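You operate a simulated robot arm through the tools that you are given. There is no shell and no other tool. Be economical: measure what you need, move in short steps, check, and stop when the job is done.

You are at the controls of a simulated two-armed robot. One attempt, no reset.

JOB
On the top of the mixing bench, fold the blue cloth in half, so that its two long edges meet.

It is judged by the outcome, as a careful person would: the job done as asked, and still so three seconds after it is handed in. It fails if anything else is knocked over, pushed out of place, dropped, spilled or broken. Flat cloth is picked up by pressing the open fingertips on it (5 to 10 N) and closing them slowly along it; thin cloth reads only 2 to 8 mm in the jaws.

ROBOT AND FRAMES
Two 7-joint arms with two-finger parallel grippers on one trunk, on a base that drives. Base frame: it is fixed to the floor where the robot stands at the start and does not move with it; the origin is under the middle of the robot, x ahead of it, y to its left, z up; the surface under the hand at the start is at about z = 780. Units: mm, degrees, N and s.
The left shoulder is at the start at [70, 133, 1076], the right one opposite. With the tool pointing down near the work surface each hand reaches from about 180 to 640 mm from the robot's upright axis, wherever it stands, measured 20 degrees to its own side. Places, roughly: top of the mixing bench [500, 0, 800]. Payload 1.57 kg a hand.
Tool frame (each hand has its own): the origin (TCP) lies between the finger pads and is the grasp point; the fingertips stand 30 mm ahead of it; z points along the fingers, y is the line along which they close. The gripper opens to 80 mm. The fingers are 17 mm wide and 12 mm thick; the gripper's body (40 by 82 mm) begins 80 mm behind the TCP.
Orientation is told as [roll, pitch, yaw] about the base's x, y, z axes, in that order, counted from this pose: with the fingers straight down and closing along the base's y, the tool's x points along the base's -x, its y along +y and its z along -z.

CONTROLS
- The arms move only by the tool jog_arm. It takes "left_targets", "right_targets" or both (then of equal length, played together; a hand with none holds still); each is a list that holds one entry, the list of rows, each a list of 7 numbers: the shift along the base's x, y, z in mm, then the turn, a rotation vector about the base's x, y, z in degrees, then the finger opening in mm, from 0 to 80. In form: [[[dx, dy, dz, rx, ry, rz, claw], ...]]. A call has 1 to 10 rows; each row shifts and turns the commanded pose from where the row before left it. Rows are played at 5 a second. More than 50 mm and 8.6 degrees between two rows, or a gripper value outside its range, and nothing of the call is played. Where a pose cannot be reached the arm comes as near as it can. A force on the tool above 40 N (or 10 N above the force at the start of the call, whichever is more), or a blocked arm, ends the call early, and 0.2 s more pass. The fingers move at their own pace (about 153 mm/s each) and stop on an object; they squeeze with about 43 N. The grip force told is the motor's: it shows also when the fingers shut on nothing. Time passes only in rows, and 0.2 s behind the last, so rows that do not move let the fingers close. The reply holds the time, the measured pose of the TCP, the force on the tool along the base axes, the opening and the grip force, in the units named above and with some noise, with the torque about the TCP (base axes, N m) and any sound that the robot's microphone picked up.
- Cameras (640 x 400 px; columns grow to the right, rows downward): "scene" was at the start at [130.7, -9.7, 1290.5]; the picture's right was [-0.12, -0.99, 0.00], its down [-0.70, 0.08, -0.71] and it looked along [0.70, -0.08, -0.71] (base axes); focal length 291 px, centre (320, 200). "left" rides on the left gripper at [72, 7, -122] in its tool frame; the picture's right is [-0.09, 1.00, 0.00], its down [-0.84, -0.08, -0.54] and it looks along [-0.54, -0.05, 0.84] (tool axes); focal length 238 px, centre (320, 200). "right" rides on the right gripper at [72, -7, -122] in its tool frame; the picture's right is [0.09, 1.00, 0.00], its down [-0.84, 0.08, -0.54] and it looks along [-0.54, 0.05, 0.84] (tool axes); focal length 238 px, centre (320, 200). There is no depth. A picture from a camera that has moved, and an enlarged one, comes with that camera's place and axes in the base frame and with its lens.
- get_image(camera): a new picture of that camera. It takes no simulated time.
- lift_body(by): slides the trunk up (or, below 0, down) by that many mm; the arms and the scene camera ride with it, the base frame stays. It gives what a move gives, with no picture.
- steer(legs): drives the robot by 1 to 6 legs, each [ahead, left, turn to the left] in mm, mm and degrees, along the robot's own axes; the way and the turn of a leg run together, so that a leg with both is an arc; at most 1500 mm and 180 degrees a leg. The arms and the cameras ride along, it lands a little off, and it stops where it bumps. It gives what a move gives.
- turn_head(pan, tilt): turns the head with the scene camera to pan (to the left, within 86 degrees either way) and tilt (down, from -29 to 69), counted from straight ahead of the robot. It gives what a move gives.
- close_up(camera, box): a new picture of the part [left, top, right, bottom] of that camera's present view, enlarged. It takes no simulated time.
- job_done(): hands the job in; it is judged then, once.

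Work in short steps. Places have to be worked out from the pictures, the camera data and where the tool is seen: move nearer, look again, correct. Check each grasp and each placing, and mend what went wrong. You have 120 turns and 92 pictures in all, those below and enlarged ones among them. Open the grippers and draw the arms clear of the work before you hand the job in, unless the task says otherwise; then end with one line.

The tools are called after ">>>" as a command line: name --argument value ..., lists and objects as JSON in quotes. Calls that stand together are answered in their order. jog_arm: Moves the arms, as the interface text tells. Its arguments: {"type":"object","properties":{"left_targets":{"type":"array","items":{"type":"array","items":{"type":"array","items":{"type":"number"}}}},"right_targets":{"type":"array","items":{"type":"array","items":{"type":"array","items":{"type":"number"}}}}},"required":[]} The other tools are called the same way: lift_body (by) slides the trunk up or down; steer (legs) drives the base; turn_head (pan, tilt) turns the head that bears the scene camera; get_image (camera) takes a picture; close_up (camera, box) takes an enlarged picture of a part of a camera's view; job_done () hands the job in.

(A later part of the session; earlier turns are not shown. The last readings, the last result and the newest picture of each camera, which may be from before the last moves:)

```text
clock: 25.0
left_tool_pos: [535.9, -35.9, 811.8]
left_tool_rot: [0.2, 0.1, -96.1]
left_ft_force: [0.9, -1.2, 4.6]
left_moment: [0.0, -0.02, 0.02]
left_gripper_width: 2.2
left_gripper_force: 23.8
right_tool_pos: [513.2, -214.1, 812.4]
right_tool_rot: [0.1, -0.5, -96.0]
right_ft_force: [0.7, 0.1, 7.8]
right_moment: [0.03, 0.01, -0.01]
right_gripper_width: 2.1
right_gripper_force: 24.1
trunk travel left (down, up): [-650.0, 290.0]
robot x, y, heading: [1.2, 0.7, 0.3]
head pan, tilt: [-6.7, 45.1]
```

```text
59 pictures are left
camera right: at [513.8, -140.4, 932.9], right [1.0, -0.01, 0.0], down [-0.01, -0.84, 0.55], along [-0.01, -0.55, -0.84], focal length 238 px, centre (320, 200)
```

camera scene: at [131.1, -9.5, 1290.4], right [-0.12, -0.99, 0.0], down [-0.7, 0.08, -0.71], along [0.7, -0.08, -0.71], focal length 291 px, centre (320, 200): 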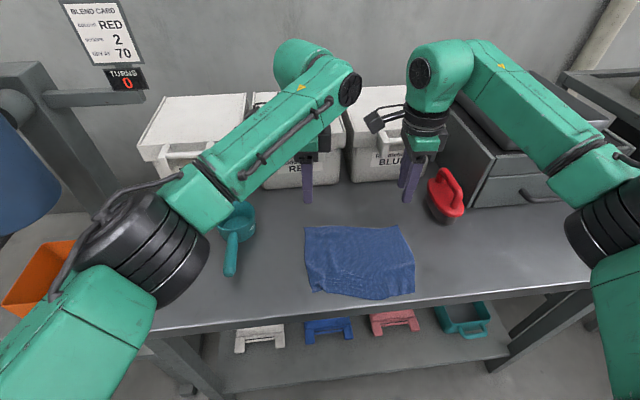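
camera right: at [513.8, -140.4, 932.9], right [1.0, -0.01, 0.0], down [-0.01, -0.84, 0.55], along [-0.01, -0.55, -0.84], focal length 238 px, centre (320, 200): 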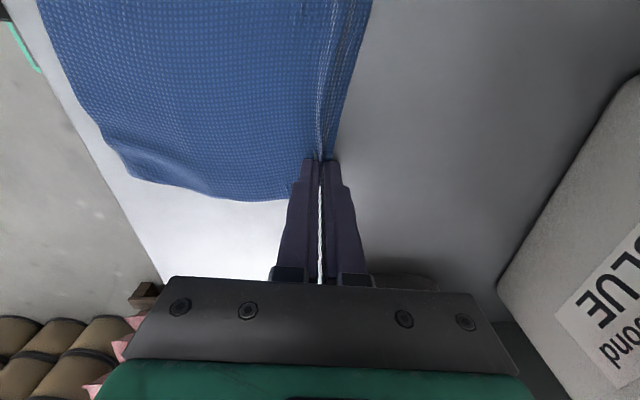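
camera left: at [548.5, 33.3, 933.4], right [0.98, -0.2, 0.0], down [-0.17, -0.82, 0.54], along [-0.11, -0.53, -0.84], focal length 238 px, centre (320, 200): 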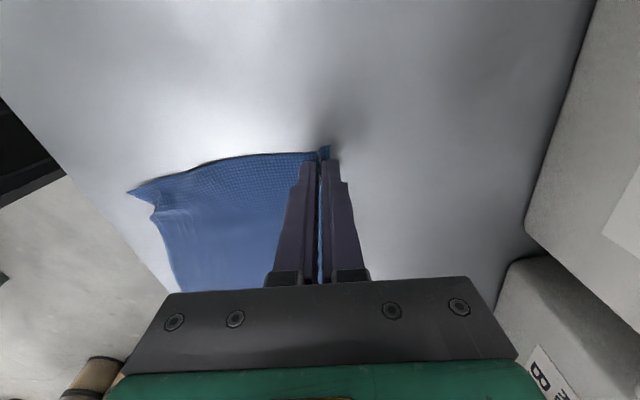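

Both hands grip a ridge parallel to the far edge with only about 5 mm of flap. I'll start the arc back toward me, tilting the fingers forward as it goes over.

>>> jog_arm --left_targets '[[[-8, 0.5, 14, -0.22, -2, 0, 0], [-8.3, 0.5, 13.9, -0.33, -3, 0, 0], [-13, 0.7, 11, -0.55, -5, 0, 0], [-13.5, 0.7, 10, -0.55, -5, 0, 0], [0, 0, 0, 0, 0, 0, 0]]]' --right_targets '[[[-8, 0.5, 14, -0.22, -2, 0, 0], [-8.3, 0.5, 13.9, -0.33, -3, 0, 0], [-13, 0.7, 11, -0.55, -5, 0, 0], [-13.5, 0.7, 10, -0.55, -5, 0, 0], [0, 0, 0, 0, 0, 0, 0]]]'

>>> get_image --camera "scene"

>>> get_image --camera "left"

>>> get_image --camera "right"

```text
clock: 26.2
left_tool_pos: [494.5, -33.9, 859.4]
left_tool_rot: [15.0, 0.1, -96.1]
left_ft_force: [0.6, 0.3, -0.4]
left_moment: [0.0, 0.01, -0.02]
left_gripper_width: 1.9
left_gripper_force: 24.2
right_tool_pos: [473.4, -211.9, 860.4]
right_tool_rot: [15.1, -0.6, -96.0]
right_ft_force: [0.1, -0.4, 0.7]
right_moment: [0.03, 0.01, -0.01]
right_gripper_width: 1.9
right_gripper_force: 23.9
trunk travel left (down, up): [-650.0, 290.0]
robot x, y, heading: [-0.3, -1.7, -0.1]
head pan, tilt: [-6.7, 45.1]
```

```text
58 pictures are left
camera scene: at [132.1, -9.8, 1290.3], right [-0.12, -0.99, 0.0], down [-0.7, 0.08, -0.71], along [0.7, -0.08, -0.71], focal length 291 px, centre (320, 200)
```

scene: 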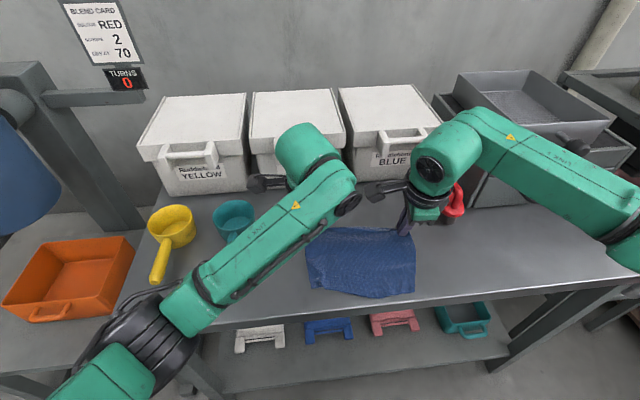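

```text
57 pictures are left
camera left: at [475.9, 38.6, 978.3], right [0.95, -0.19, 0.26], down [-0.3, -0.81, 0.5], along [0.11, -0.55, -0.82], focal length 238 px, centre (320, 200)
```

left: 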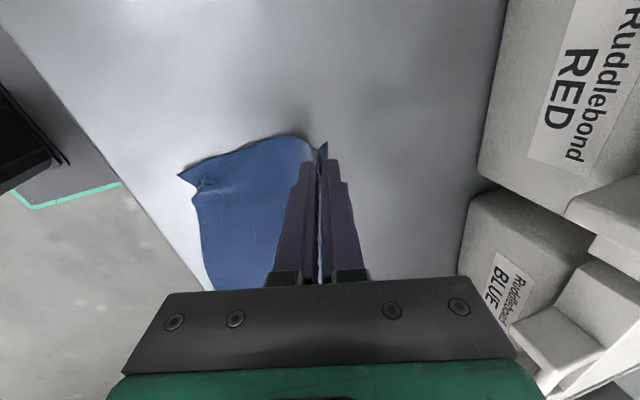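

```text
56 pictures are left
camera right: at [442.1, -135.0, 975.1], right [0.97, -0.01, 0.26], down [-0.15, -0.82, 0.55], along [0.21, -0.57, -0.79], focal length 238 px, centre (320, 200)
```

right: 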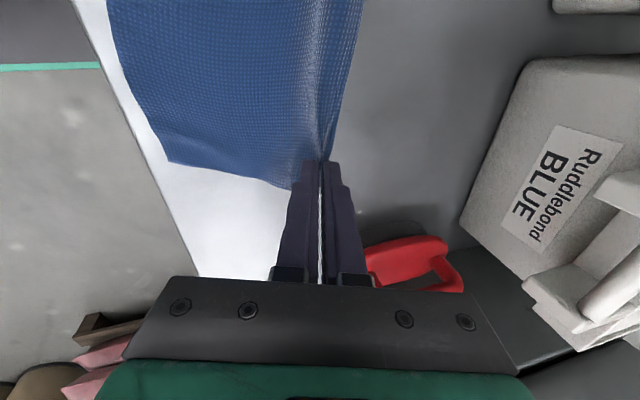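

No dragging: the near corners haven't moved and forces are almost zero. Continuing over the top of the arc.

>>> jog_arm --left_targets '[[[-20, 1, 5, -0.66, -6, 0, 0], [-19.4, 1, 3, -0.77, -7, 0, 0], [-18, 1, -4, -0.66, -6, 0, 0], [0, 0, 0, 0, 0, 0, 0]]]' --right_targets '[[[-20, 1, 5, -0.66, -6, 0, 0], [-19.4, 1, 3, -0.77, -7, 0, 0], [-18, 1, -4, -0.66, -6, 0, 0], [0, 0, 0, 0, 0, 0, 0]]]'

>>> close_up --camera "scene" --box '[280, 190, 440, 300]'

>>> get_image --camera "left"

>>> get_image --camera "right"

```text
clock: 27.2
left_tool_pos: [436.7, -30.8, 863.0]
left_tool_rot: [34.2, -0.2, -96.1]
left_ft_force: [0.1, -0.6, 0.5]
left_moment: [-0.02, 0.05, 0.0]
left_gripper_width: 2.2
left_gripper_force: 23.6
right_tool_pos: [415.3, -209.4, 863.1]
right_tool_rot: [34.2, -0.5, -96.3]
right_ft_force: [1.0, 0.3, 0.0]
right_moment: [0.01, 0.04, 0.02]
right_gripper_width: 2.2
right_gripper_force: 23.6
trunk travel left (down, up): [-650.0, 290.0]
robot x, y, heading: [-1.6, 3.0, 0.1]
head pan, tilt: [-6.7, 45.1]
```

```text
3.64 times, centred on (360, 245) of scene
camera zoom: at [131.7, -9.9, 1290.3], right [-0.12, -0.99, 0.0], down [-0.7, 0.08, -0.71], along [0.7, -0.08, -0.71], focal length 1058 px, centre (174, 36)
```

zoom: 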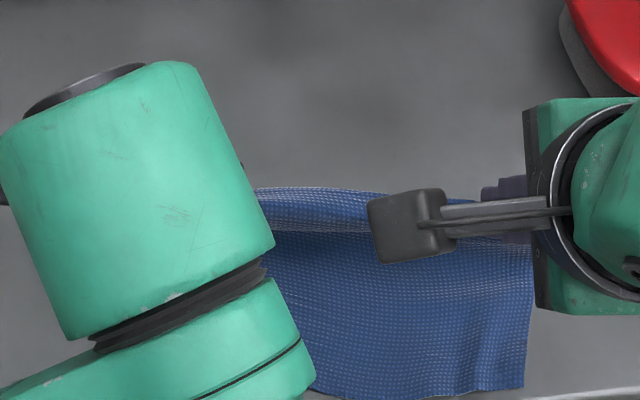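

```text
54 pictures are left
camera left: at [381.0, 46.0, 967.2], right [0.81, -0.18, 0.56], down [-0.46, -0.79, 0.41], along [0.37, -0.58, -0.72], focal length 238 px, centre (320, 200)
```

left: 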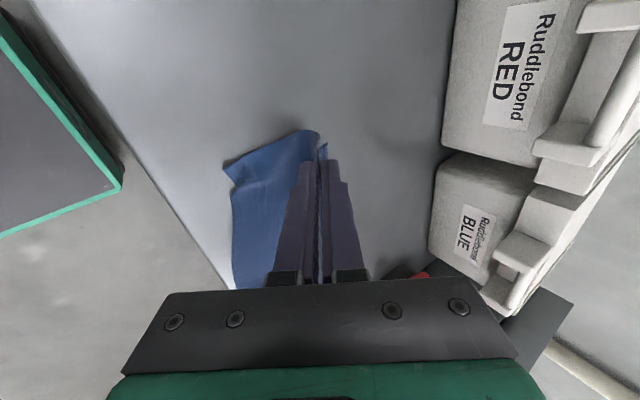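

```text
53 pictures are left
camera right: at [348.8, -127.9, 959.5], right [0.83, 0.01, 0.56], down [-0.33, -0.8, 0.5], along [0.45, -0.6, -0.66], focal length 238 px, centre (320, 200)
```

right: 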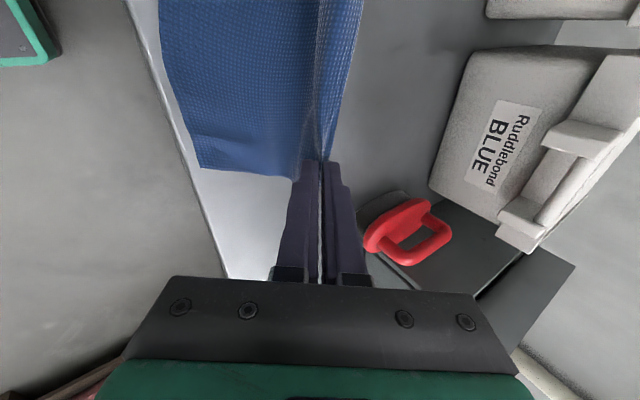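

Still going well, with the cloth draping behind the fingertips. I'll continue down toward the near edge.

>>> jog_arm --left_targets '[[[-18.5, 1, -7, -0.66, -6, 0, 0], [-13, 0.7, -10, -0.55, -5, 0, 0], [-13, 0.5, -10, -0.55, -5, 0, 0], [0, 0, 0, 0, 0, 0, 0]]]' --right_targets '[[[-18.5, 1, -7, -0.66, -6, 0, 0], [-13, 0.7, -10, -0.55, -5, 0, 0], [-13, 0.5, -10, -0.55, -5, 0, 0], [0, 0, 0, 0, 0, 0, 0]]]'

>>> get_image --camera "scene"

>>> get_image --camera "left"

>>> get_image --camera "right"

```text
clock: 28.2
left_tool_pos: [391.6, -29.5, 836.5]
left_tool_rot: [50.3, -0.2, -96.1]
left_ft_force: [-0.3, -0.4, -0.8]
left_moment: [0.01, 0.03, -0.05]
left_gripper_width: 2.2
left_gripper_force: 23.2
right_tool_pos: [395.5, -208.9, 855.8]
right_tool_rot: [40.2, -0.6, -96.3]
right_ft_force: [0.0, 1.9, 0.6]
right_moment: [0.01, 0.03, -0.01]
right_gripper_width: 2.1
right_gripper_force: 23.5
right hand out of reach, approached as far as the arm can: row 2, 3
trunk travel left (down, up): [-650.0, 290.0]
robot x, y, heading: [1.0, 2.2, 0.1]
head pan, tilt: [-6.7, 45.1]
```

```text
52 pictures are left
camera scene: at [131.1, -9.8, 1290.4], right [-0.12, -0.99, 0.0], down [-0.7, 0.08, -0.71], along [0.7, -0.08, -0.71], focal length 291 px, centre (320, 200)
```

scene: 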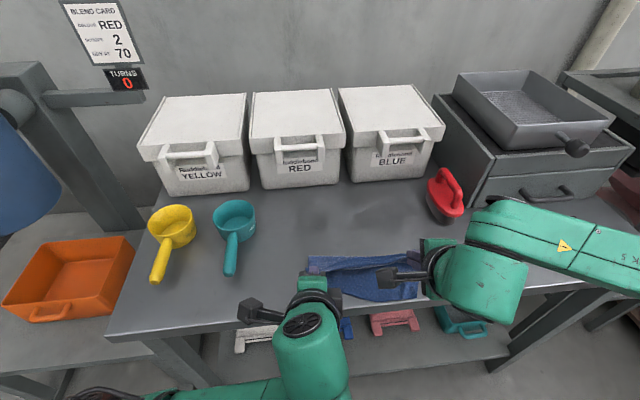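

```text
51 pictures are left
camera left: at [309.0, 50.9, 919.0], right [0.62, -0.16, 0.77], down [-0.55, -0.78, 0.29], along [0.55, -0.6, -0.57], focal length 238 px, centre (320, 200)
```

left: 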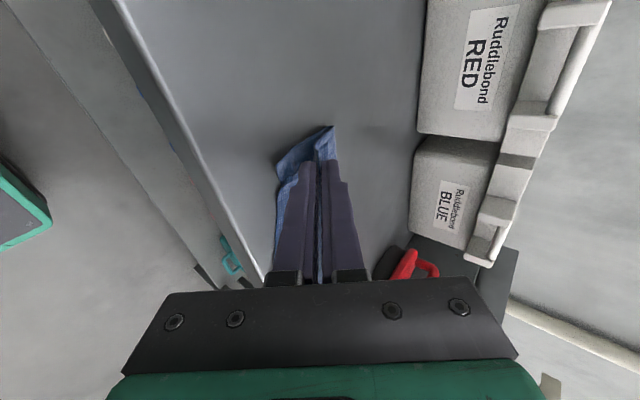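

```text
50 pictures are left
camera right: at [320.3, -126.4, 944.6], right [0.77, 0.01, 0.64], down [-0.38, -0.79, 0.47], along [0.52, -0.61, -0.6], focal length 238 px, centre (320, 200)
```

right: 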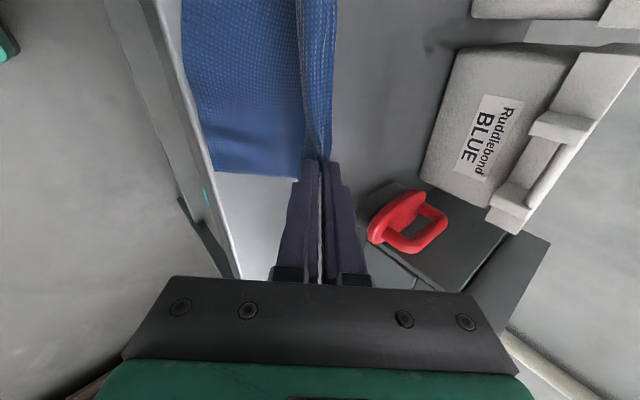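

The right wrist can't tilt past 40°, so I'll finish its path by moving straight without more tilt, while the left waits.

>>> jog_arm --right_targets '[[[-8, 0.3, -8, 0, 0, 0, 0], [-8, 0.3, -10, 0, 0, 0, 0], [0, 0, 0, 0, 0, 0, 0]]]'

```text
clock: 29.0
left_tool_pos: [391.4, -29.3, 837.2]
left_tool_rot: [50.2, 0.0, -96.1]
left_ft_force: [0.1, 0.4, 0.4]
left_moment: [-0.01, 0.04, 0.03]
left_gripper_width: 1.9
left_gripper_force: 23.6
right_tool_pos: [385.5, -201.9, 848.1]
right_tool_rot: [40.2, 0.1, -95.6]
right_ft_force: [-0.3, -0.1, -0.5]
right_moment: [0.02, 0.02, 0.02]
right_gripper_width: 1.9
right_gripper_force: 23.3
right hand out of reach, approached as far as the arm can: row 2
trunk travel left (down, up): [-650.0, 290.0]
robot x, y, heading: [-1.9, 1.0, -0.6]
head pan, tilt: [-6.7, 45.1]
```

The right arm is cramped close to the robot. I'll move both hands forward a little with the cloth slack, back the base up 60 mm so the net position is right, and then lower.

>>> jog_arm --left_targets '[[[12, 0, 4, 0, 0, 0, 0], [13, 0, 3, 0, 0, 0, 0], [13, 0, 2, 0, 0, 0, 0], [12, 0, 0, 0, 0, 0, 0], [0, 0, 0, 0, 0, 0, 0]]]' --right_targets '[[[10, -1, 0, 0, 0, 0, 0], [10, -1, 0, 0, 0, 0, 0], [10, -1, 0, 0, 0, 0, 0], [10, -1, 0, 0, 0, 0, 0], [0, 0, 0, 0, 0, 0, 0]]]'

>>> steer --legs '[[-60, 0, 0]]'

>>> get_image --camera "scene"

```text
clock: 30.2
left_tool_pos: [441.5, -28.8, 846.3]
left_tool_rot: [50.3, -0.2, -96.2]
left_ft_force: [0.0, -3.4, 0.0]
left_moment: [-0.07, 0.02, -0.11]
left_gripper_width: 2.2
left_gripper_force: 23.2
right_tool_pos: [420.1, -211.5, 840.1]
right_tool_rot: [40.4, -0.5, -96.3]
right_ft_force: [0.2, 3.9, 0.1]
right_moment: [0.08, 0.01, 0.1]
right_gripper_width: 1.9
right_gripper_force: 22.9
trunk travel left (down, up): [-650.0, 290.0]
robot x, y, heading: [-1.3, 1.1, -0.1]
head pan, tilt: [-6.7, 45.1]
```

```text
clock: 31.2
left_tool_pos: [382.0, -28.0, 845.2]
left_tool_rot: [50.3, -0.1, -96.1]
left_ft_force: [-0.2, -3.4, -0.4]
left_moment: [-0.06, 0.04, -0.1]
left_gripper_width: 2.1
left_gripper_force: 24.1
right_tool_pos: [361.0, -212.1, 838.7]
right_tool_rot: [40.4, -0.5, -96.3]
right_ft_force: [0.2, 4.1, 0.8]
right_moment: [0.08, -0.01, 0.06]
right_gripper_width: 1.8
right_gripper_force: 23.7
trunk travel left (down, up): [-650.0, 290.0]
robot x, y, heading: [-59.2, -0.5, -0.1]
head pan, tilt: [-6.7, 45.1]
```

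```text
49 pictures are left
camera scene: at [70.4, -9.7, 1290.5], right [-0.12, -0.99, 0.0], down [-0.7, 0.08, -0.71], along [0.7, -0.08, -0.71], focal length 291 px, centre (320, 200)
```

scene: 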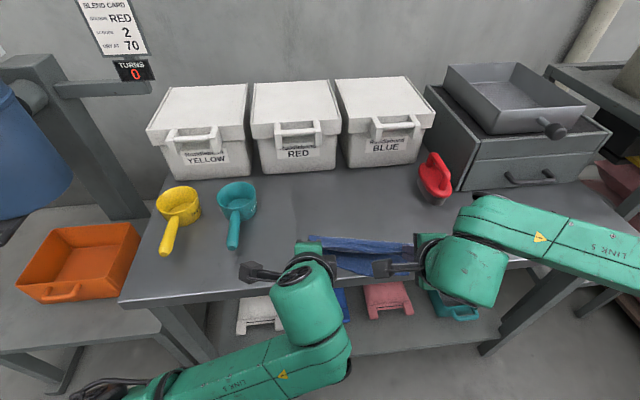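

Base backed 59 mm and the hands are now over the near edge. Checking the wrist views before lowering.

>>> get_image --camera "left"

>>> get_image --camera "right"

>>> close_up --camera "scene" --box '[290, 215, 450, 315]'

```text
48 pictures are left
camera left: at [299.4, 51.3, 928.4], right [0.62, -0.16, 0.77], down [-0.55, -0.78, 0.29], along [0.55, -0.6, -0.57], focal length 238 px, centre (320, 200)
```

left: 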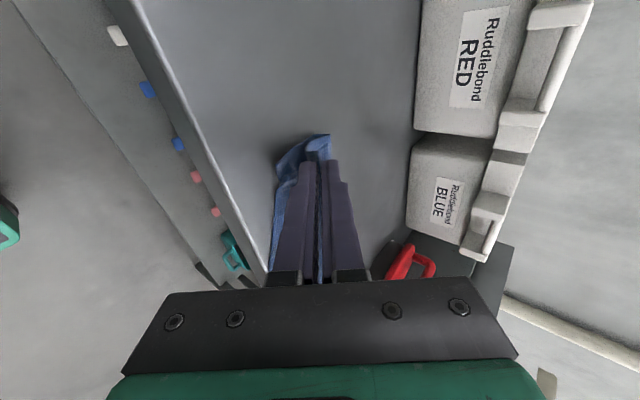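

```text
47 pictures are left
camera right: at [284.2, -129.0, 927.1], right [0.77, 0.01, 0.64], down [-0.38, -0.8, 0.47], along [0.52, -0.61, -0.6], focal length 238 px, centre (320, 200)
```

right: 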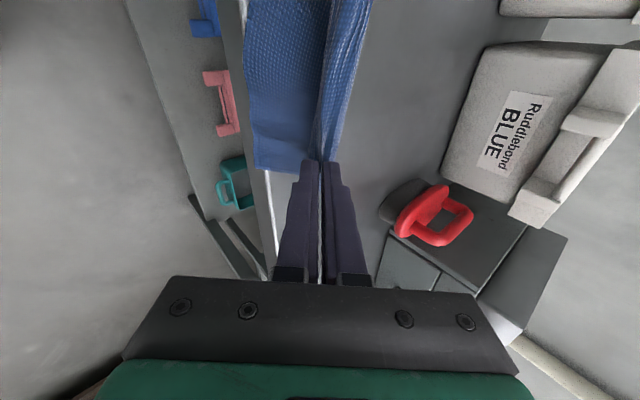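

```text
4.00 times, centred on (370, 265) of scene
camera zoom: at [70.4, -9.7, 1290.5], right [-0.12, -0.99, 0.0], down [-0.7, 0.08, -0.71], along [0.7, -0.08, -0.71], focal length 1163 px, centre (120, -60)
```

zoom: 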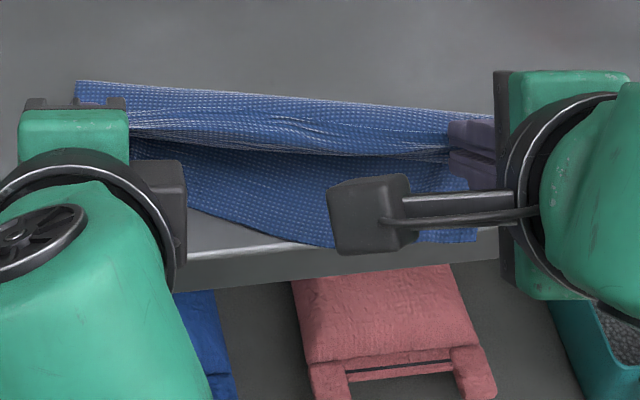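

The bottom layer's right side has been dragged ~25 mm toward me: near edge now NR≈(346,-216), NL≈(388,-28), fold line skewed alike. Grip points should land at left (400,-37) and right (360,-213), so I'll bring the right in another 18 mm and lower both in part.

>>> jog_arm --left_targets '[[[0, -2, -6, 0, 0, 0, 0], [0, -2, -6, 0, 0, 0, 0], [-1, -1, -6, 0, 0, 0, 0], [-1, 0, -5, 0, 0, 0, 0], [0, 0, 0, 0, 0, 0, 0]]]' --right_targets '[[[-5, 0, -3, 0, 0, 0, 0], [-5, 0, -3, 0, 0, 0, 0], [-5, 0, -4, 0, 0, 0, 0], [-3, 0, -4, 0, 0, 0, 0], [0, 0, 0, 0, 0, 0, 0]]]'

>>> get_image --camera "left"

>>> get_image --camera "right"

>>> close_up --camera "scene" --box '[290, 215, 450, 315]'

```text
clock: 32.4
left_tool_pos: [380.3, -31.9, 823.8]
left_tool_rot: [50.2, -0.1, -96.1]
left_ft_force: [-1.0, -1.8, -0.2]
left_moment: [-0.06, 0.03, -0.05]
left_gripper_width: 1.9
left_gripper_force: 23.6
right_tool_pos: [343.5, -211.4, 825.3]
right_tool_rot: [40.3, -0.6, -96.3]
right_ft_force: [-0.5, 1.3, 0.6]
right_moment: [0.05, 0.03, 0.03]
right_gripper_width: 2.3
right_gripper_force: 23.6
trunk travel left (down, up): [-650.0, 290.0]
robot x, y, heading: [-57.4, 4.3, 0.1]
head pan, tilt: [-6.7, 45.1]
```

```text
45 pictures are left
camera left: at [297.5, 46.4, 905.4], right [0.62, -0.16, 0.77], down [-0.55, -0.78, 0.29], along [0.55, -0.6, -0.57], focal length 238 px, centre (320, 200)
```

left: 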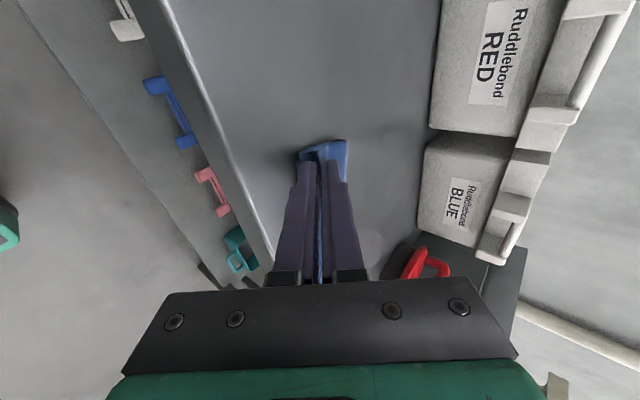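

```text
44 pictures are left
camera right: at [266.5, -129.2, 913.2], right [0.77, 0.01, 0.64], down [-0.38, -0.8, 0.47], along [0.52, -0.61, -0.6], focal length 238 px, centre (320, 200)
```

right: 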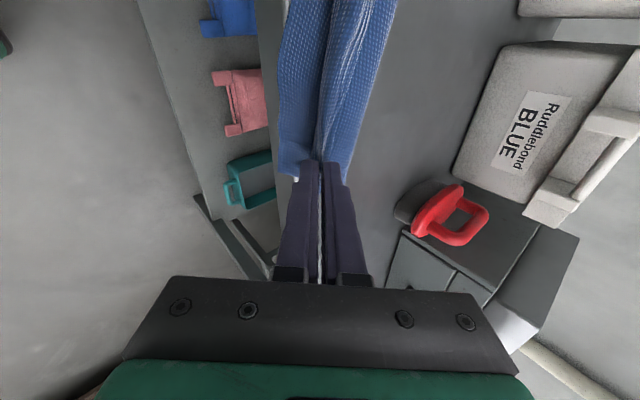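

```text
4.00 times, centred on (370, 265) of scene
camera zoom: at [70.8, -9.6, 1290.5], right [-0.12, -0.99, 0.0], down [-0.7, 0.08, -0.71], along [0.7, -0.08, -0.71], focal length 1163 px, centre (120, -60)
```

zoom: 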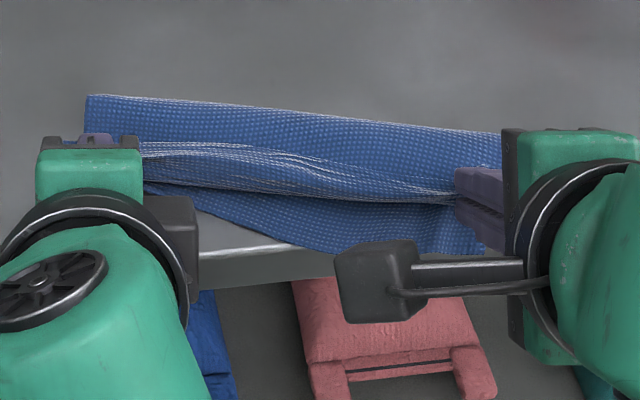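

The left edges already meet and the right top edge is ~10 mm short. I'll lower both to the table, with the right a further 8 mm toward me.

>>> jog_arm --left_targets '[[[0, 0, -4, 0, 0, 0, 0], [0, 0, -4, 0, 0, 0, 0], [0, 0, -2, 0, 0, 0, 0], [0, 0, 0, 0, 0, 0, 0]]]' --right_targets '[[[-4, 0, -3, 0, 0, 0, 0], [-4, 0, -3, 0, 0, 0, 0], [0, 0, -3, 0, 0, 0, 0], [0, 0, 0, 0, 0, 0, 0]]]'

>>> get_image --camera "right"

>>> close_up --camera "scene" --box '[290, 215, 450, 315]'

```text
clock: 33.4
left_tool_pos: [379.4, -33.6, 813.0]
left_tool_rot: [50.2, -0.2, -96.1]
left_ft_force: [-1.7, -3.7, 0.2]
left_moment: [-0.08, 0.04, -0.09]
left_gripper_width: 2.3
left_gripper_force: 23.4
right_tool_pos: [334.4, -212.1, 816.0]
right_tool_rot: [40.4, -0.6, -96.3]
right_ft_force: [1.1, 2.8, 0.1]
right_moment: [0.1, 0.01, 0.07]
right_gripper_width: 2.0
right_gripper_force: 23.8
trunk travel left (down, up): [-650.0, 290.0]
robot x, y, heading: [-61.0, 1.4, 0.0]
head pan, tilt: [-6.7, 45.1]
```

```text
42 pictures are left
camera right: at [258.3, -129.2, 904.2], right [0.77, 0.01, 0.64], down [-0.38, -0.8, 0.47], along [0.52, -0.61, -0.6], focal length 238 px, centre (320, 200)
```

right: 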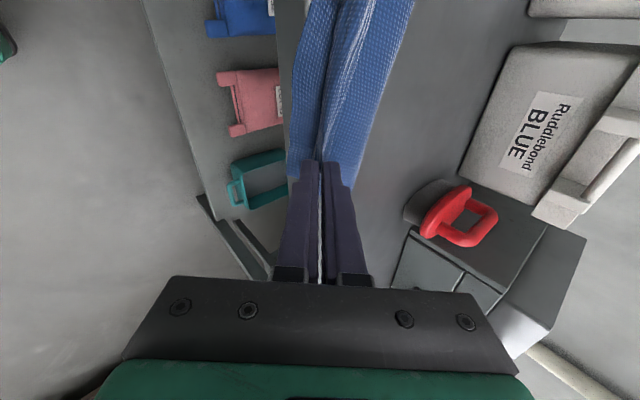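

```text
4.00 times, centred on (370, 265) of scene
camera zoom: at [70.7, -9.6, 1290.5], right [-0.12, -0.99, 0.0], down [-0.7, 0.08, -0.71], along [0.7, -0.08, -0.71], focal length 1163 px, centre (120, -60)
```

zoom: 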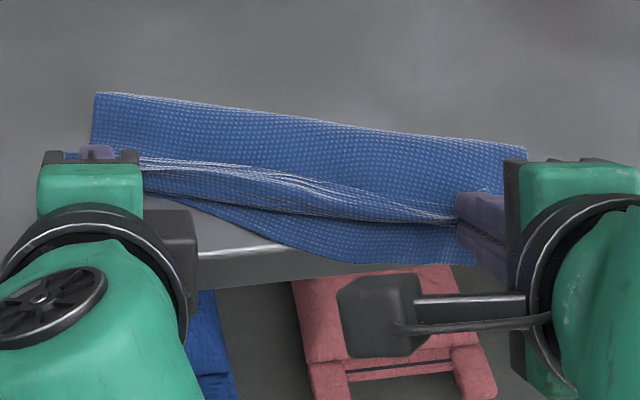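

Both held edges sit within ~10 mm of the bottom edge. I'll release: rise slightly, open gently, then withdraw backward along the fingers.

>>> jog_arm --left_targets '[[[0, 0, 2, 0, 0, 0, 5], [0, 0, 2, 0, 0, 0, 10], [0, 0, 0, 0, 0, 0, 14], [-8, 0, 6, 0, 0, 0, 14], [-12, 0, 9, 0, 0, 0, 14], [-15, 0, 14, 0, 0, 0, 14], [-10, 0, 30, 0, 0, 0, 14], [0, 0, 40, 0, 0, 0, 14]]]' --right_targets '[[[0, 0, 2, 0, 0, 0, 5], [0, 0, 2, 0, 0, 0, 10], [0, 0, 0, 0, 0, 0, 14], [-8, 0, 7, 0, 0, 0, 14], [-12, 0, 12, 0, 0, 0, 14], [-13, 0, 15, 0, 0, 0, 14], [0, 0, 30, 0, 0, 0, 14], [0, 0, 40, 0, 0, 0, 14]]]'

>>> get_image --camera "scene"

>>> close_up --camera "scene" --box '[290, 215, 450, 315]'

```text
clock: 35.2
left_tool_pos: [336.0, -34.9, 915.3]
left_tool_rot: [50.2, 0.0, -96.1]
left_ft_force: [-0.1, 0.1, -0.4]
left_moment: [-0.01, 0.0, 0.0]
left_gripper_width: 13.7
left_gripper_force: 0.0
right_tool_pos: [321.2, -212.4, 832.5]
right_tool_rot: [40.2, -0.6, -96.3]
right_ft_force: [-0.4, 0.0, 0.0]
right_moment: [0.03, 0.02, 0.0]
right_gripper_width: 14.1
right_gripper_force: 0.1
right hand out of reach, approached as far as the arm can: row 5, 6, 7, 8
trunk travel left (down, up): [-650.0, 290.0]
robot x, y, heading: [-56.9, 1.9, 0.0]
head pan, tilt: [-6.7, 45.1]
```

```text
40 pictures are left
camera scene: at [71.1, -10.4, 1290.4], right [-0.12, -0.99, 0.0], down [-0.7, 0.08, -0.71], along [0.7, -0.08, -0.71], focal length 291 px, centre (320, 200)
```

scene: 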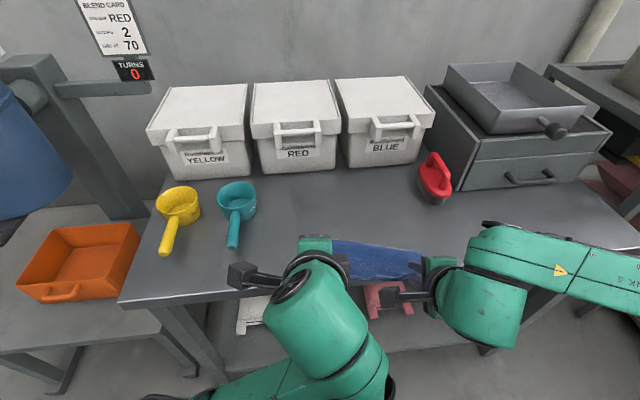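

```text
4.00 times, centred on (370, 265) of scene
camera zoom: at [71.1, -10.4, 1290.4], right [-0.12, -0.99, 0.0], down [-0.7, 0.08, -0.71], along [0.7, -0.08, -0.71], focal length 1163 px, centre (120, -60)
```

zoom: 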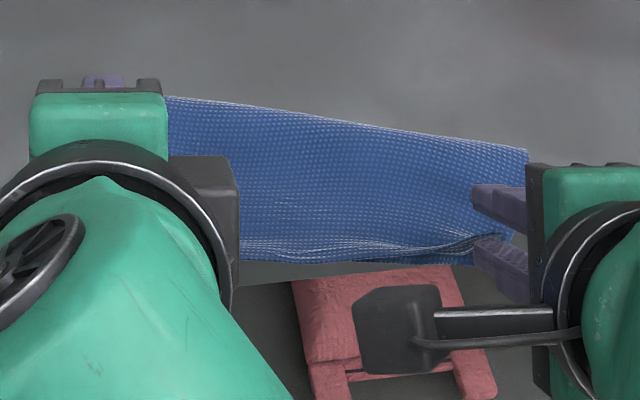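

The top layer unrolled itself and the edges nearly match. The right hand is at its reach limit, so I'll back the base to draw the fingers straight out.

>>> steer --legs '[[-100, 0, 0]]'

>>> get_image --camera "scene"

>>> close_up --camera "scene" --box '[290, 185, 450, 285]'

```text
clock: 36.3
left_tool_pos: [233.6, -33.9, 915.9]
left_tool_rot: [50.3, -0.1, -96.1]
left_ft_force: [-0.8, 0.9, 0.0]
left_moment: [0.0, 0.02, -0.01]
left_gripper_width: 13.8
left_gripper_force: 0.1
right_tool_pos: [219.7, -211.5, 832.4]
right_tool_rot: [40.2, -0.5, -96.3]
right_ft_force: [-0.2, -0.4, -0.4]
right_moment: [-0.01, -0.04, 0.03]
right_gripper_width: 13.9
right_gripper_force: 0.0
trunk travel left (down, up): [-650.0, 290.0]
robot x, y, heading: [-161.7, 0.1, 0.2]
head pan, tilt: [-6.7, 45.1]
```

```text
38 pictures are left
camera scene: at [-30.4, -9.7, 1290.5], right [-0.12, -0.99, 0.0], down [-0.7, 0.08, -0.71], along [0.7, -0.08, -0.71], focal length 291 px, centre (320, 200)
```

scene: 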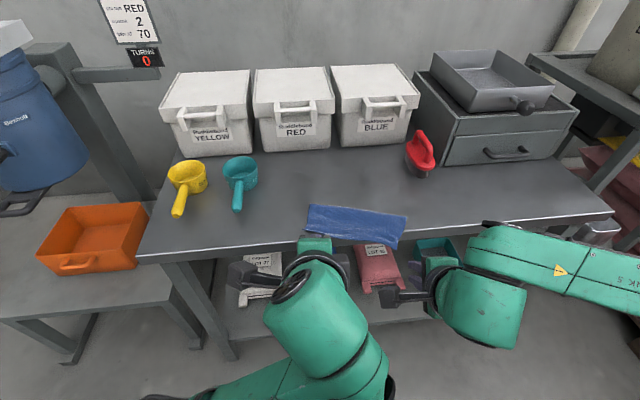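

```text
4.00 times, centred on (370, 235) of scene
camera zoom: at [-30.4, -9.7, 1290.5], right [-0.12, -0.99, 0.0], down [-0.7, 0.08, -0.71], along [0.7, -0.08, -0.71], focal length 1163 px, centre (120, 60)
```

zoom: 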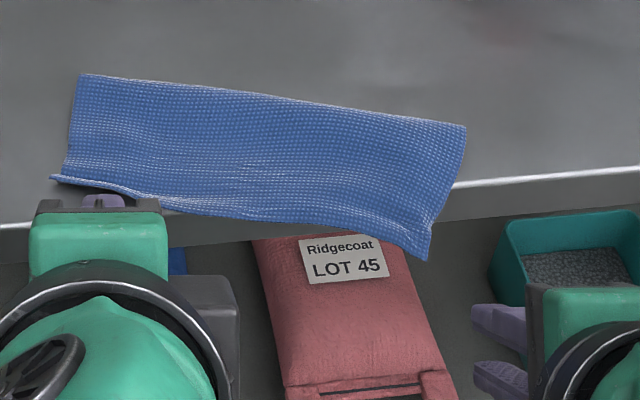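

The fold is very good, with edges meeting along the whole length, but the right end overhangs the bench front by ~40 mm. I'll set the hands upright again and then press-drag the folded stack back onto the bench as a rigid unit.

>>> jog_arm --left_targets '[[[0, 0, 0, 0.8, 7.5, 0, 40], [0, 0, 0, 0.8, 7.5, 0, 40], [0, 0, 0, 0.8, 7.5, 0, 40], [0, 0, 0, 0.8, 7.5, 0, 40], [0, 0, 0, 0.8, 7.5, 0, 40], [0, 0, 0, 0.8, 7.5, 0, 40], [0, 0, 0, 0.5, 5, 0, 40], [0, 0, 0, 0, 0, 8, 40], [0, 0, 0, 0, 0, 8, 40], [0, 0, 0, 0, 0, 8, 40]]]' --right_targets '[[[0, 0, 10, 0.8, 8, 0, 40], [0, 0, 10, 0.8, 8, 0, 40], [0, 0, 10, 0.8, 8, 0, 40], [0, 0, 10, 0.8, 8, 0, 40], [0, 0, 10, 0.8, 8, 0, 40], [0, 0, 10, 0, 0, 0, 40], [0, 0, 10, 0, 0, 0, 40], [0, 0, 10, 0, 0, 8, 40], [0, 0, 0, 0, 0, 8, 40], [0, 0, 0, 0, 0, 8, 40]]]'

```text
clock: 37.0
left_tool_pos: [248.8, 33.3, 860.9]
left_tool_rot: [31.9, 13.7, -92.7]
left_ft_force: [-0.2, -0.4, -0.7]
left_moment: [0.0, -0.03, -0.01]
left_gripper_width: 40.1
left_gripper_force: 0.1
left hand out of reach, approached as far as the arm can: row 3
right_tool_pos: [220.8, -211.3, 856.8]
right_tool_rot: [21.3, -0.8, -96.1]
right_ft_force: [-0.4, -1.2, 0.1]
right_moment: [0.02, -0.02, 0.01]
right_gripper_width: 39.8
right_gripper_force: 0.1
trunk travel left (down, up): [-650.0, 290.0]
robot x, y, heading: [-159.2, -1.4, -0.1]
head pan, tilt: [-6.7, 45.1]
stopped in row 3 (left hand): the arm was blocked; the commanded pose is now the measured one
```

The left arm got blocked and shifted. I'll look before doing anything else.

>>> get_image --camera "scene"

>>> get_image --camera "left"

```text
36 pictures are left
camera scene: at [-29.0, -8.3, 1290.3], right [-0.11, -0.99, 0.0], down [-0.7, 0.08, -0.71], along [0.7, -0.08, -0.71], focal length 291 px, centre (320, 200)
```

scene: 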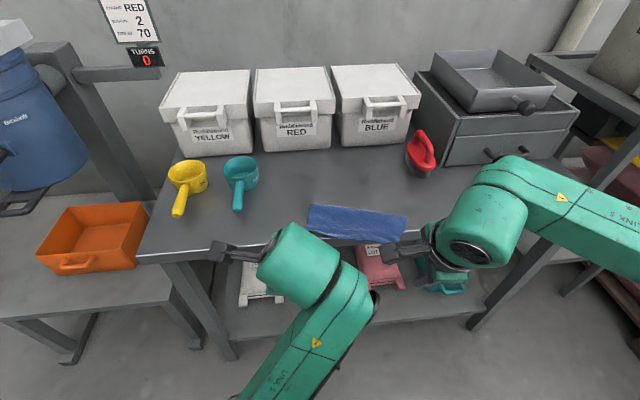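

```text
35 pictures are left
camera left: at [191.9, 79.4, 982.8], right [0.83, -0.25, 0.49], down [-0.4, -0.89, 0.21], along [0.38, -0.37, -0.85], focal length 238 px, centre (320, 200)
```

left: 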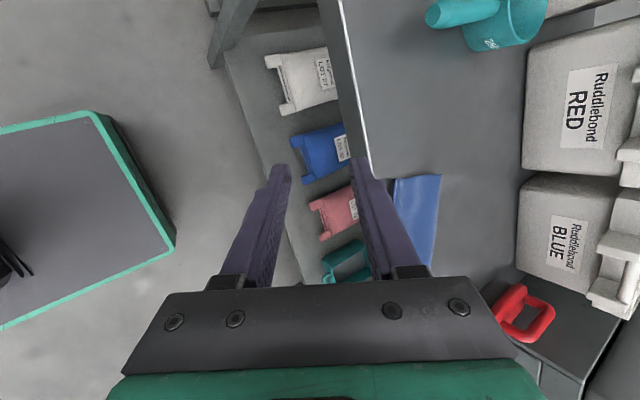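

Nothing has been touched and the cloth is as before; the left arm just reached an awkward posture. I'll raise it while turning it upright, and carry on with the right.

>>> jog_arm --left_targets '[[[0, 5, 20, 0, 0, 0, 40], [0, 5, 20, 0, 0, 0, 40], [0, 5, 15, -2.14, 6.56, 0, 40], [0, 0, 15, -2.14, 6.56, 0, 40], [0, 0, 10, -2.14, 6.56, 0, 40], [0, 0, 0, -2.14, 6.56, 0, 40], [0, 0, 0, -2.14, 6.56, 0, 40], [0, 0, 0, 0, 0, 0, 40]]]' --right_targets '[[[0, 0, 10, 0.7, 7, 0, 40], [0, 0, 10, 0.7, 7, 0, 40], [0, 0, 10, 0.7, 7, 0, 40], [0, 0, 10, 0, 0, 0, 40], [0, 0, 10, 0, 0, 7, 40], [0, 0, 10, 0, 0, 8, 40], [0, 0, 0, 0, 0, 8, 40], [0, 0, 0, 0, 0, 8, 40]]]'

```text
clock: 37.7
left_tool_pos: [253.2, 91.9, 873.8]
left_tool_rot: [31.8, 25.1, -90.7]
left_ft_force: [0.2, 0.6, 0.5]
left_moment: [0.01, -0.03, 0.0]
left_gripper_width: 40.0
left_gripper_force: 0.0
left hand out of reach, approached as far as the arm can: row 3
right_tool_pos: [221.3, -212.1, 875.3]
right_tool_rot: [8.2, -0.9, -96.1]
right_ft_force: [-0.1, -1.0, 0.0]
right_moment: [-0.02, -0.02, -0.01]
right_gripper_width: 40.2
right_gripper_force: 0.1
trunk travel left (down, up): [-650.0, 290.0]
robot x, y, heading: [-164.2, -2.2, -0.1]
head pan, tilt: [-6.7, 45.1]
stopped in row 3 (left hand): the arm was blocked; the commanded pose is now the measured one
```

The left wrist seems to be at a joint limit; I'll try unwinding its yaw first while the right finishes on its own.

>>> jog_arm --left_targets '[[[0, 0, 10, 0, 0, 8, 40], [0, 0, 10, 0, 0, 8, 40], [0, 0, 10, 0, 0, 8, 40], [0, 0, 10, 0, 0, 8, 40]]]'

>>> jog_arm --right_targets '[[[0, 0, 10, 0.9, 8.2, 0, 40], [0, 0, 10, 0, 0, 8, 40], [0, 0, 10, 0, 0, 8, 40], [0, 0, 10, 0, 0, 8, 40], [0, 0, 0, 0, 0, 8, 40], [0, 0, 0, 0, 0, 8, 40], [0, 0, 0, 0, 0, 8, 40], [0, 0, 0, 0, 0, 8, 40], [0, 0, 0, 0, 0, 8, 40], [0, 0, 0, 0, 0, 8, 40]]]'

```text
clock: 38.2
left_tool_pos: [254.5, 145.1, 864.9]
left_tool_rot: [34.2, 36.7, -75.3]
left_ft_force: [-0.4, 0.5, 0.3]
left_moment: [0.01, -0.03, 0.02]
left_gripper_width: 40.4
left_gripper_force: 0.1
left hand out of reach, approached as far as the arm can: row 2
right_tool_pos: [219.8, -211.8, 875.0]
right_tool_rot: [8.2, -0.7, -95.9]
right_ft_force: [-0.3, -0.5, 0.6]
right_moment: [0.01, -0.03, 0.02]
right_gripper_width: 39.9
right_gripper_force: 0.2
trunk travel left (down, up): [-650.0, 290.0]
robot x, y, heading: [-162.0, -0.3, -0.1]
head pan, tilt: [-6.7, 45.1]
stopped in row 2 (left hand): the arm was blocked; the commanded pose is now the measured one
```

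```text
clock: 40.4
left_tool_pos: [255.4, 144.0, 866.4]
left_tool_rot: [34.1, 36.7, -75.4]
left_ft_force: [0.9, 0.1, 0.3]
left_moment: [0.0, -0.02, -0.03]
left_gripper_width: 40.0
left_gripper_force: 0.1
right_tool_pos: [220.7, -212.4, 915.2]
right_tool_rot: [0.2, -0.8, -23.8]
right_ft_force: [-0.1, 0.4, 0.3]
right_moment: [-0.01, -0.01, 0.01]
right_gripper_width: 39.9
right_gripper_force: 0.0
trunk travel left (down, up): [-650.0, 290.0]
robot x, y, heading: [-163.0, -0.3, 0.1]
head pan, tilt: [-6.7, 45.1]
```

The right is upright. For the left I'll test a small pure translation to find a free direction.

>>> jog_arm --left_targets '[[[15, 0, 10, 0, 0, 0, 40], [15, 0, 10, 0, 0, 0, 40]]]'

>>> get_image --camera "scene"

```text
clock: 41.0
left_tool_pos: [281.2, 157.0, 879.2]
left_tool_rot: [33.8, 39.4, -75.0]
left_ft_force: [0.2, -0.1, 0.5]
left_moment: [-0.01, -0.02, 0.0]
left_gripper_width: 40.1
left_gripper_force: 0.1
right_tool_pos: [221.5, -211.6, 913.8]
right_tool_rot: [0.1, -0.9, -23.9]
right_ft_force: [0.5, 0.5, -0.8]
right_moment: [0.03, 0.0, 0.0]
right_gripper_width: 39.9
right_gripper_force: 0.0
trunk travel left (down, up): [-650.0, 290.0]
robot x, y, heading: [-165.1, 1.5, -0.0]
head pan, tilt: [-6.7, 45.1]
```

```text
34 pictures are left
camera scene: at [-29.7, -9.7, 1290.4], right [-0.12, -0.99, 0.0], down [-0.7, 0.08, -0.71], along [0.7, -0.08, -0.71], focal length 291 px, centre (320, 200)
```

scene: 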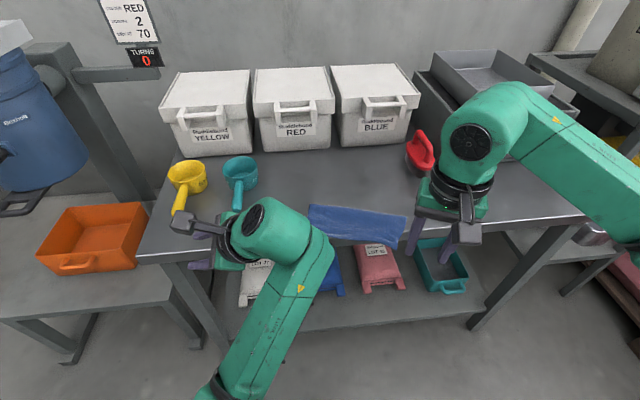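

The left arm is in an awkward posture but clear of everything, so I'll leave it. The right can do the correction alone, moving over the cloth's right end near the crease at ≈(389,-221) with fingers open 44 mm for two contact points.

>>> jog_arm --right_targets '[[[33, -2, 0, 0, 0, 2, 44], [34, -2, 0, 0, 0, 2, 44], [34, -2, -20, 0, 0, 3, 44], [34, -2, -20, 0, 0, 0, 44], [33, -2, -20, 0, 0, 0, 44], [0, 0, 0, 0, 0, 0, 44]]]'

>>> get_image --camera "right"

>>> close_up --camera "scene" --box '[290, 175, 450, 275]'

```text
clock: 42.4
left_tool_pos: [282.0, 158.3, 882.7]
left_tool_rot: [34.4, 39.2, -74.4]
left_ft_force: [0.6, -0.9, 0.3]
left_moment: [0.03, 0.04, 0.03]
left_gripper_width: 39.9
left_gripper_force: 0.1
right_tool_pos: [387.6, -221.5, 854.8]
right_tool_rot: [0.0, -0.9, -16.8]
right_ft_force: [0.5, -0.2, 0.6]
right_moment: [0.01, 0.0, 0.01]
right_gripper_width: 44.1
right_gripper_force: 0.0
trunk travel left (down, up): [-650.0, 290.0]
robot x, y, heading: [-163.1, -1.8, -0.2]
head pan, tilt: [-6.7, 45.1]
```

```text
33 pictures are left
camera right: at [315.3, -205.4, 975.6], right [0.2, 0.98, 0.0], down [0.82, -0.17, 0.55], along [0.54, -0.11, -0.83], focal length 238 px, centre (320, 200)
```

right: 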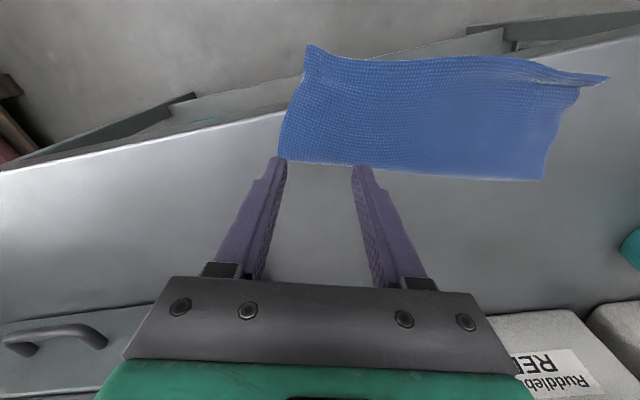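

```text
4.00 times, centred on (370, 225) of scene
camera zoom: at [-30.9, -10.1, 1290.6], right [-0.12, -0.99, 0.0], down [-0.7, 0.08, -0.71], along [0.7, -0.08, -0.71], focal length 1163 px, centre (120, 100)
```

zoom: 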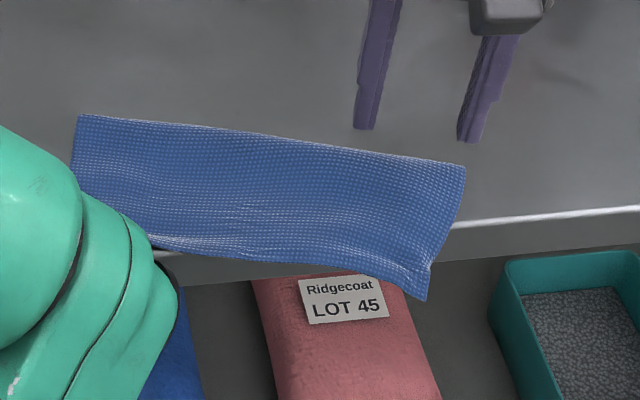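

The crease's right corner is ≈(395,-255), so I'll shift 8 mm left and descend onto the stack.

>>> jog_arm --right_targets '[[[2, 8, -18, 0, 0, 0, 44], [0, 0, -14, 0, 0, 0, 44], [0, 0, -4, 0, 0, 0, 44], [0, 0, -2, 0, 0, 0, 44], [0, 0, -1.5, 0, 0, 0, 44], [0, 0, 0, 0, 0, 0, 44]]]'

```text
clock: 43.8
left_tool_pos: [285.4, 157.7, 883.7]
left_tool_rot: [34.8, 39.2, -74.1]
left_ft_force: [-0.7, -0.9, 0.9]
left_moment: [0.02, -0.01, 0.0]
left_gripper_width: 39.9
left_gripper_force: 0.2
right_tool_pos: [390.2, -213.5, 816.6]
right_tool_rot: [0.0, -0.7, -17.0]
right_ft_force: [-0.2, 0.6, 0.6]
right_moment: [0.0, -0.01, -0.02]
right_gripper_width: 44.1
right_gripper_force: 0.1
trunk travel left (down, up): [-650.0, 290.0]
robot x, y, heading: [-164.8, 1.4, 0.2]
head pan, tilt: [-6.7, 45.1]
```

Not in contact yet; continuing down slowly.

>>> jog_arm --right_targets '[[[0, 0, -1.5, 0, 0, 0, 44], [0, 0, -1, 0, 0, 0, 44], [0, 0, -1, 0, 0, 0, 44], [0, 0, -0.5, 0, 0, 0, 44], [0, 0, 0, 0, 0, 0, 44]]]'

```text
clock: 45.0
left_tool_pos: [285.5, 158.7, 886.2]
left_tool_rot: [35.1, 39.0, -74.1]
left_ft_force: [0.2, -1.3, 0.1]
left_moment: [0.01, 0.01, 0.01]
left_gripper_width: 40.1
left_gripper_force: 0.1
right_tool_pos: [390.0, -213.9, 812.7]
right_tool_rot: [0.0, -0.9, -16.9]
right_ft_force: [1.2, -0.2, 7.2]
right_moment: [-0.13, -0.01, 0.02]
right_gripper_width: 43.9
right_gripper_force: 0.0
trunk travel left (down, up): [-650.0, 290.0]
robot x, y, heading: [-160.8, -0.5, -0.1]
head pan, tilt: [-6.7, 45.1]
```

Pressing at 7 N. A short test drag of 12 mm with 3° rotation, then I'll check that both layers come along.

>>> jog_arm --right_targets '[[[4, -0.8, 0, 0, 0, 1, 44], [4, -0.8, 0, 0, 0, 1, 44], [4, -0.8, 0, 0, 0, 1, 44], [0, 0, 0, 0, 0, 0, 44]]]'

>>> get_image --camera "right"

>>> close_up --camera "scene" --box '[290, 175, 450, 275]'

```text
clock: 46.0
left_tool_pos: [284.3, 158.5, 886.6]
left_tool_rot: [35.1, 38.9, -74.0]
left_ft_force: [-0.1, 0.3, 0.5]
left_moment: [0.01, -0.02, 0.01]
left_gripper_width: 40.0
left_gripper_force: 0.0
right_tool_pos: [401.2, -215.2, 812.4]
right_tool_rot: [-0.1, -0.8, -13.9]
right_ft_force: [-2.1, -0.2, 8.1]
right_moment: [-0.06, 0.06, 0.0]
right_gripper_width: 44.0
right_gripper_force: 0.0
trunk travel left (down, up): [-650.0, 290.0]
robot x, y, heading: [-163.8, -1.0, 0.1]
head pan, tilt: [-6.7, 45.1]
```

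```text
31 pictures are left
camera right: at [327.3, -203.3, 933.3], right [0.15, 0.99, 0.0], down [0.82, -0.12, 0.55], along [0.55, -0.08, -0.83], focal length 238 px, centre (320, 200)
```

right: 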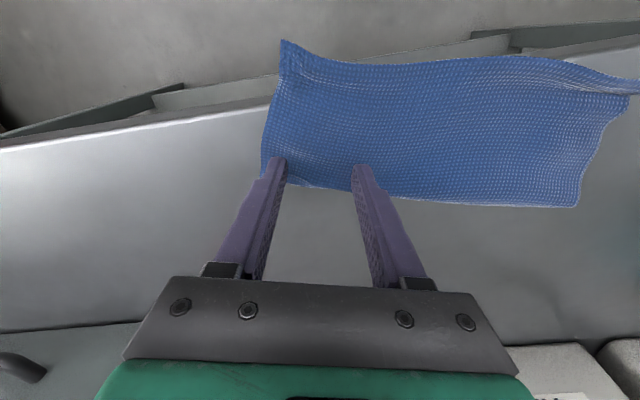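

```text
4.00 times, centred on (370, 225) of scene
camera zoom: at [-32.1, -9.1, 1290.7], right [-0.12, -0.99, 0.0], down [-0.7, 0.08, -0.71], along [0.7, -0.08, -0.71], focal length 1163 px, centre (120, 100)
```

zoom: 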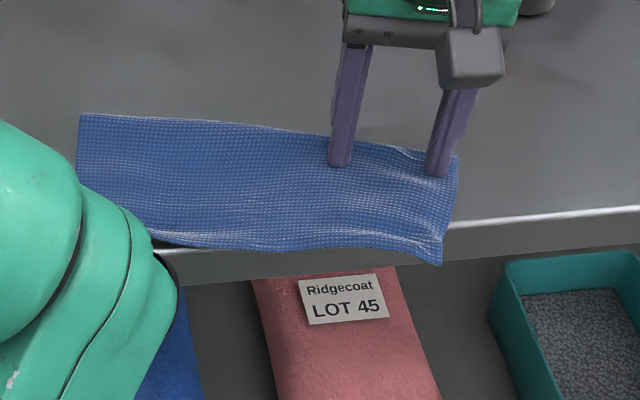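

It works: the near-right corner came in and the layers look aligned. Dragging on in the same way.

>>> jog_arm --right_targets '[[[4, -0.8, 0, 0, 0, 1, 44], [4, -0.8, 0, 0, 0, 1, 44], [4, -0.8, 0, 0, 0, 1, 44], [4, -0.8, 0, 0, 0, 1, 44], [0, 0, 0, 0, 0, 0, 44]]]'

>>> get_image --camera "right"

>>> close_up --camera "scene" --box '[290, 175, 450, 275]'

```text
clock: 47.2
left_tool_pos: [283.2, 159.1, 885.4]
left_tool_rot: [35.2, 39.0, -74.0]
left_ft_force: [-0.5, -0.5, 0.7]
left_moment: [0.03, -0.04, 0.01]
left_gripper_width: 40.2
left_gripper_force: 0.0
right_tool_pos: [418.0, -219.2, 811.6]
right_tool_rot: [0.1, -0.8, -9.9]
right_ft_force: [-2.2, -0.1, 9.0]
right_moment: [-0.08, 0.09, -0.03]
right_gripper_width: 43.6
right_gripper_force: 0.1
trunk travel left (down, up): [-650.0, 290.0]
robot x, y, heading: [-161.9, -0.1, 0.1]
head pan, tilt: [-6.7, 45.1]
```

```text
29 pictures are left
camera right: at [342.7, -211.9, 933.2], right [0.08, 1.0, 0.0], down [0.83, -0.07, 0.55], along [0.55, -0.05, -0.83], focal length 238 px, centre (320, 200)
```

right: 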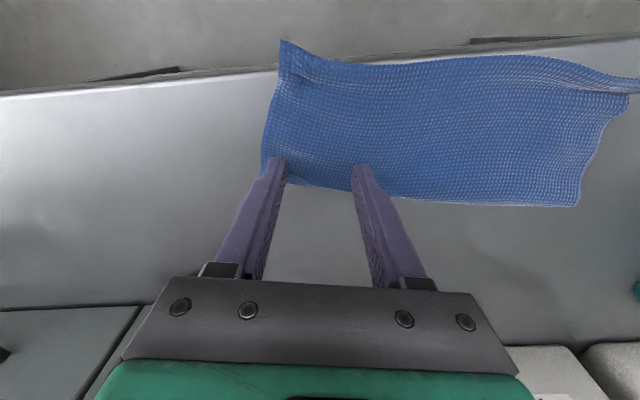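

```text
4.00 times, centred on (370, 225) of scene
camera zoom: at [-32.3, -9.1, 1290.7], right [-0.12, -0.99, 0.0], down [-0.7, 0.08, -0.71], along [0.7, -0.08, -0.71], focal length 1163 px, centre (120, 100)
```

zoom: 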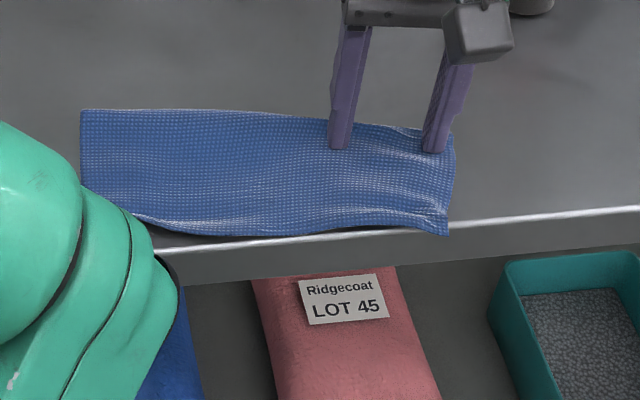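

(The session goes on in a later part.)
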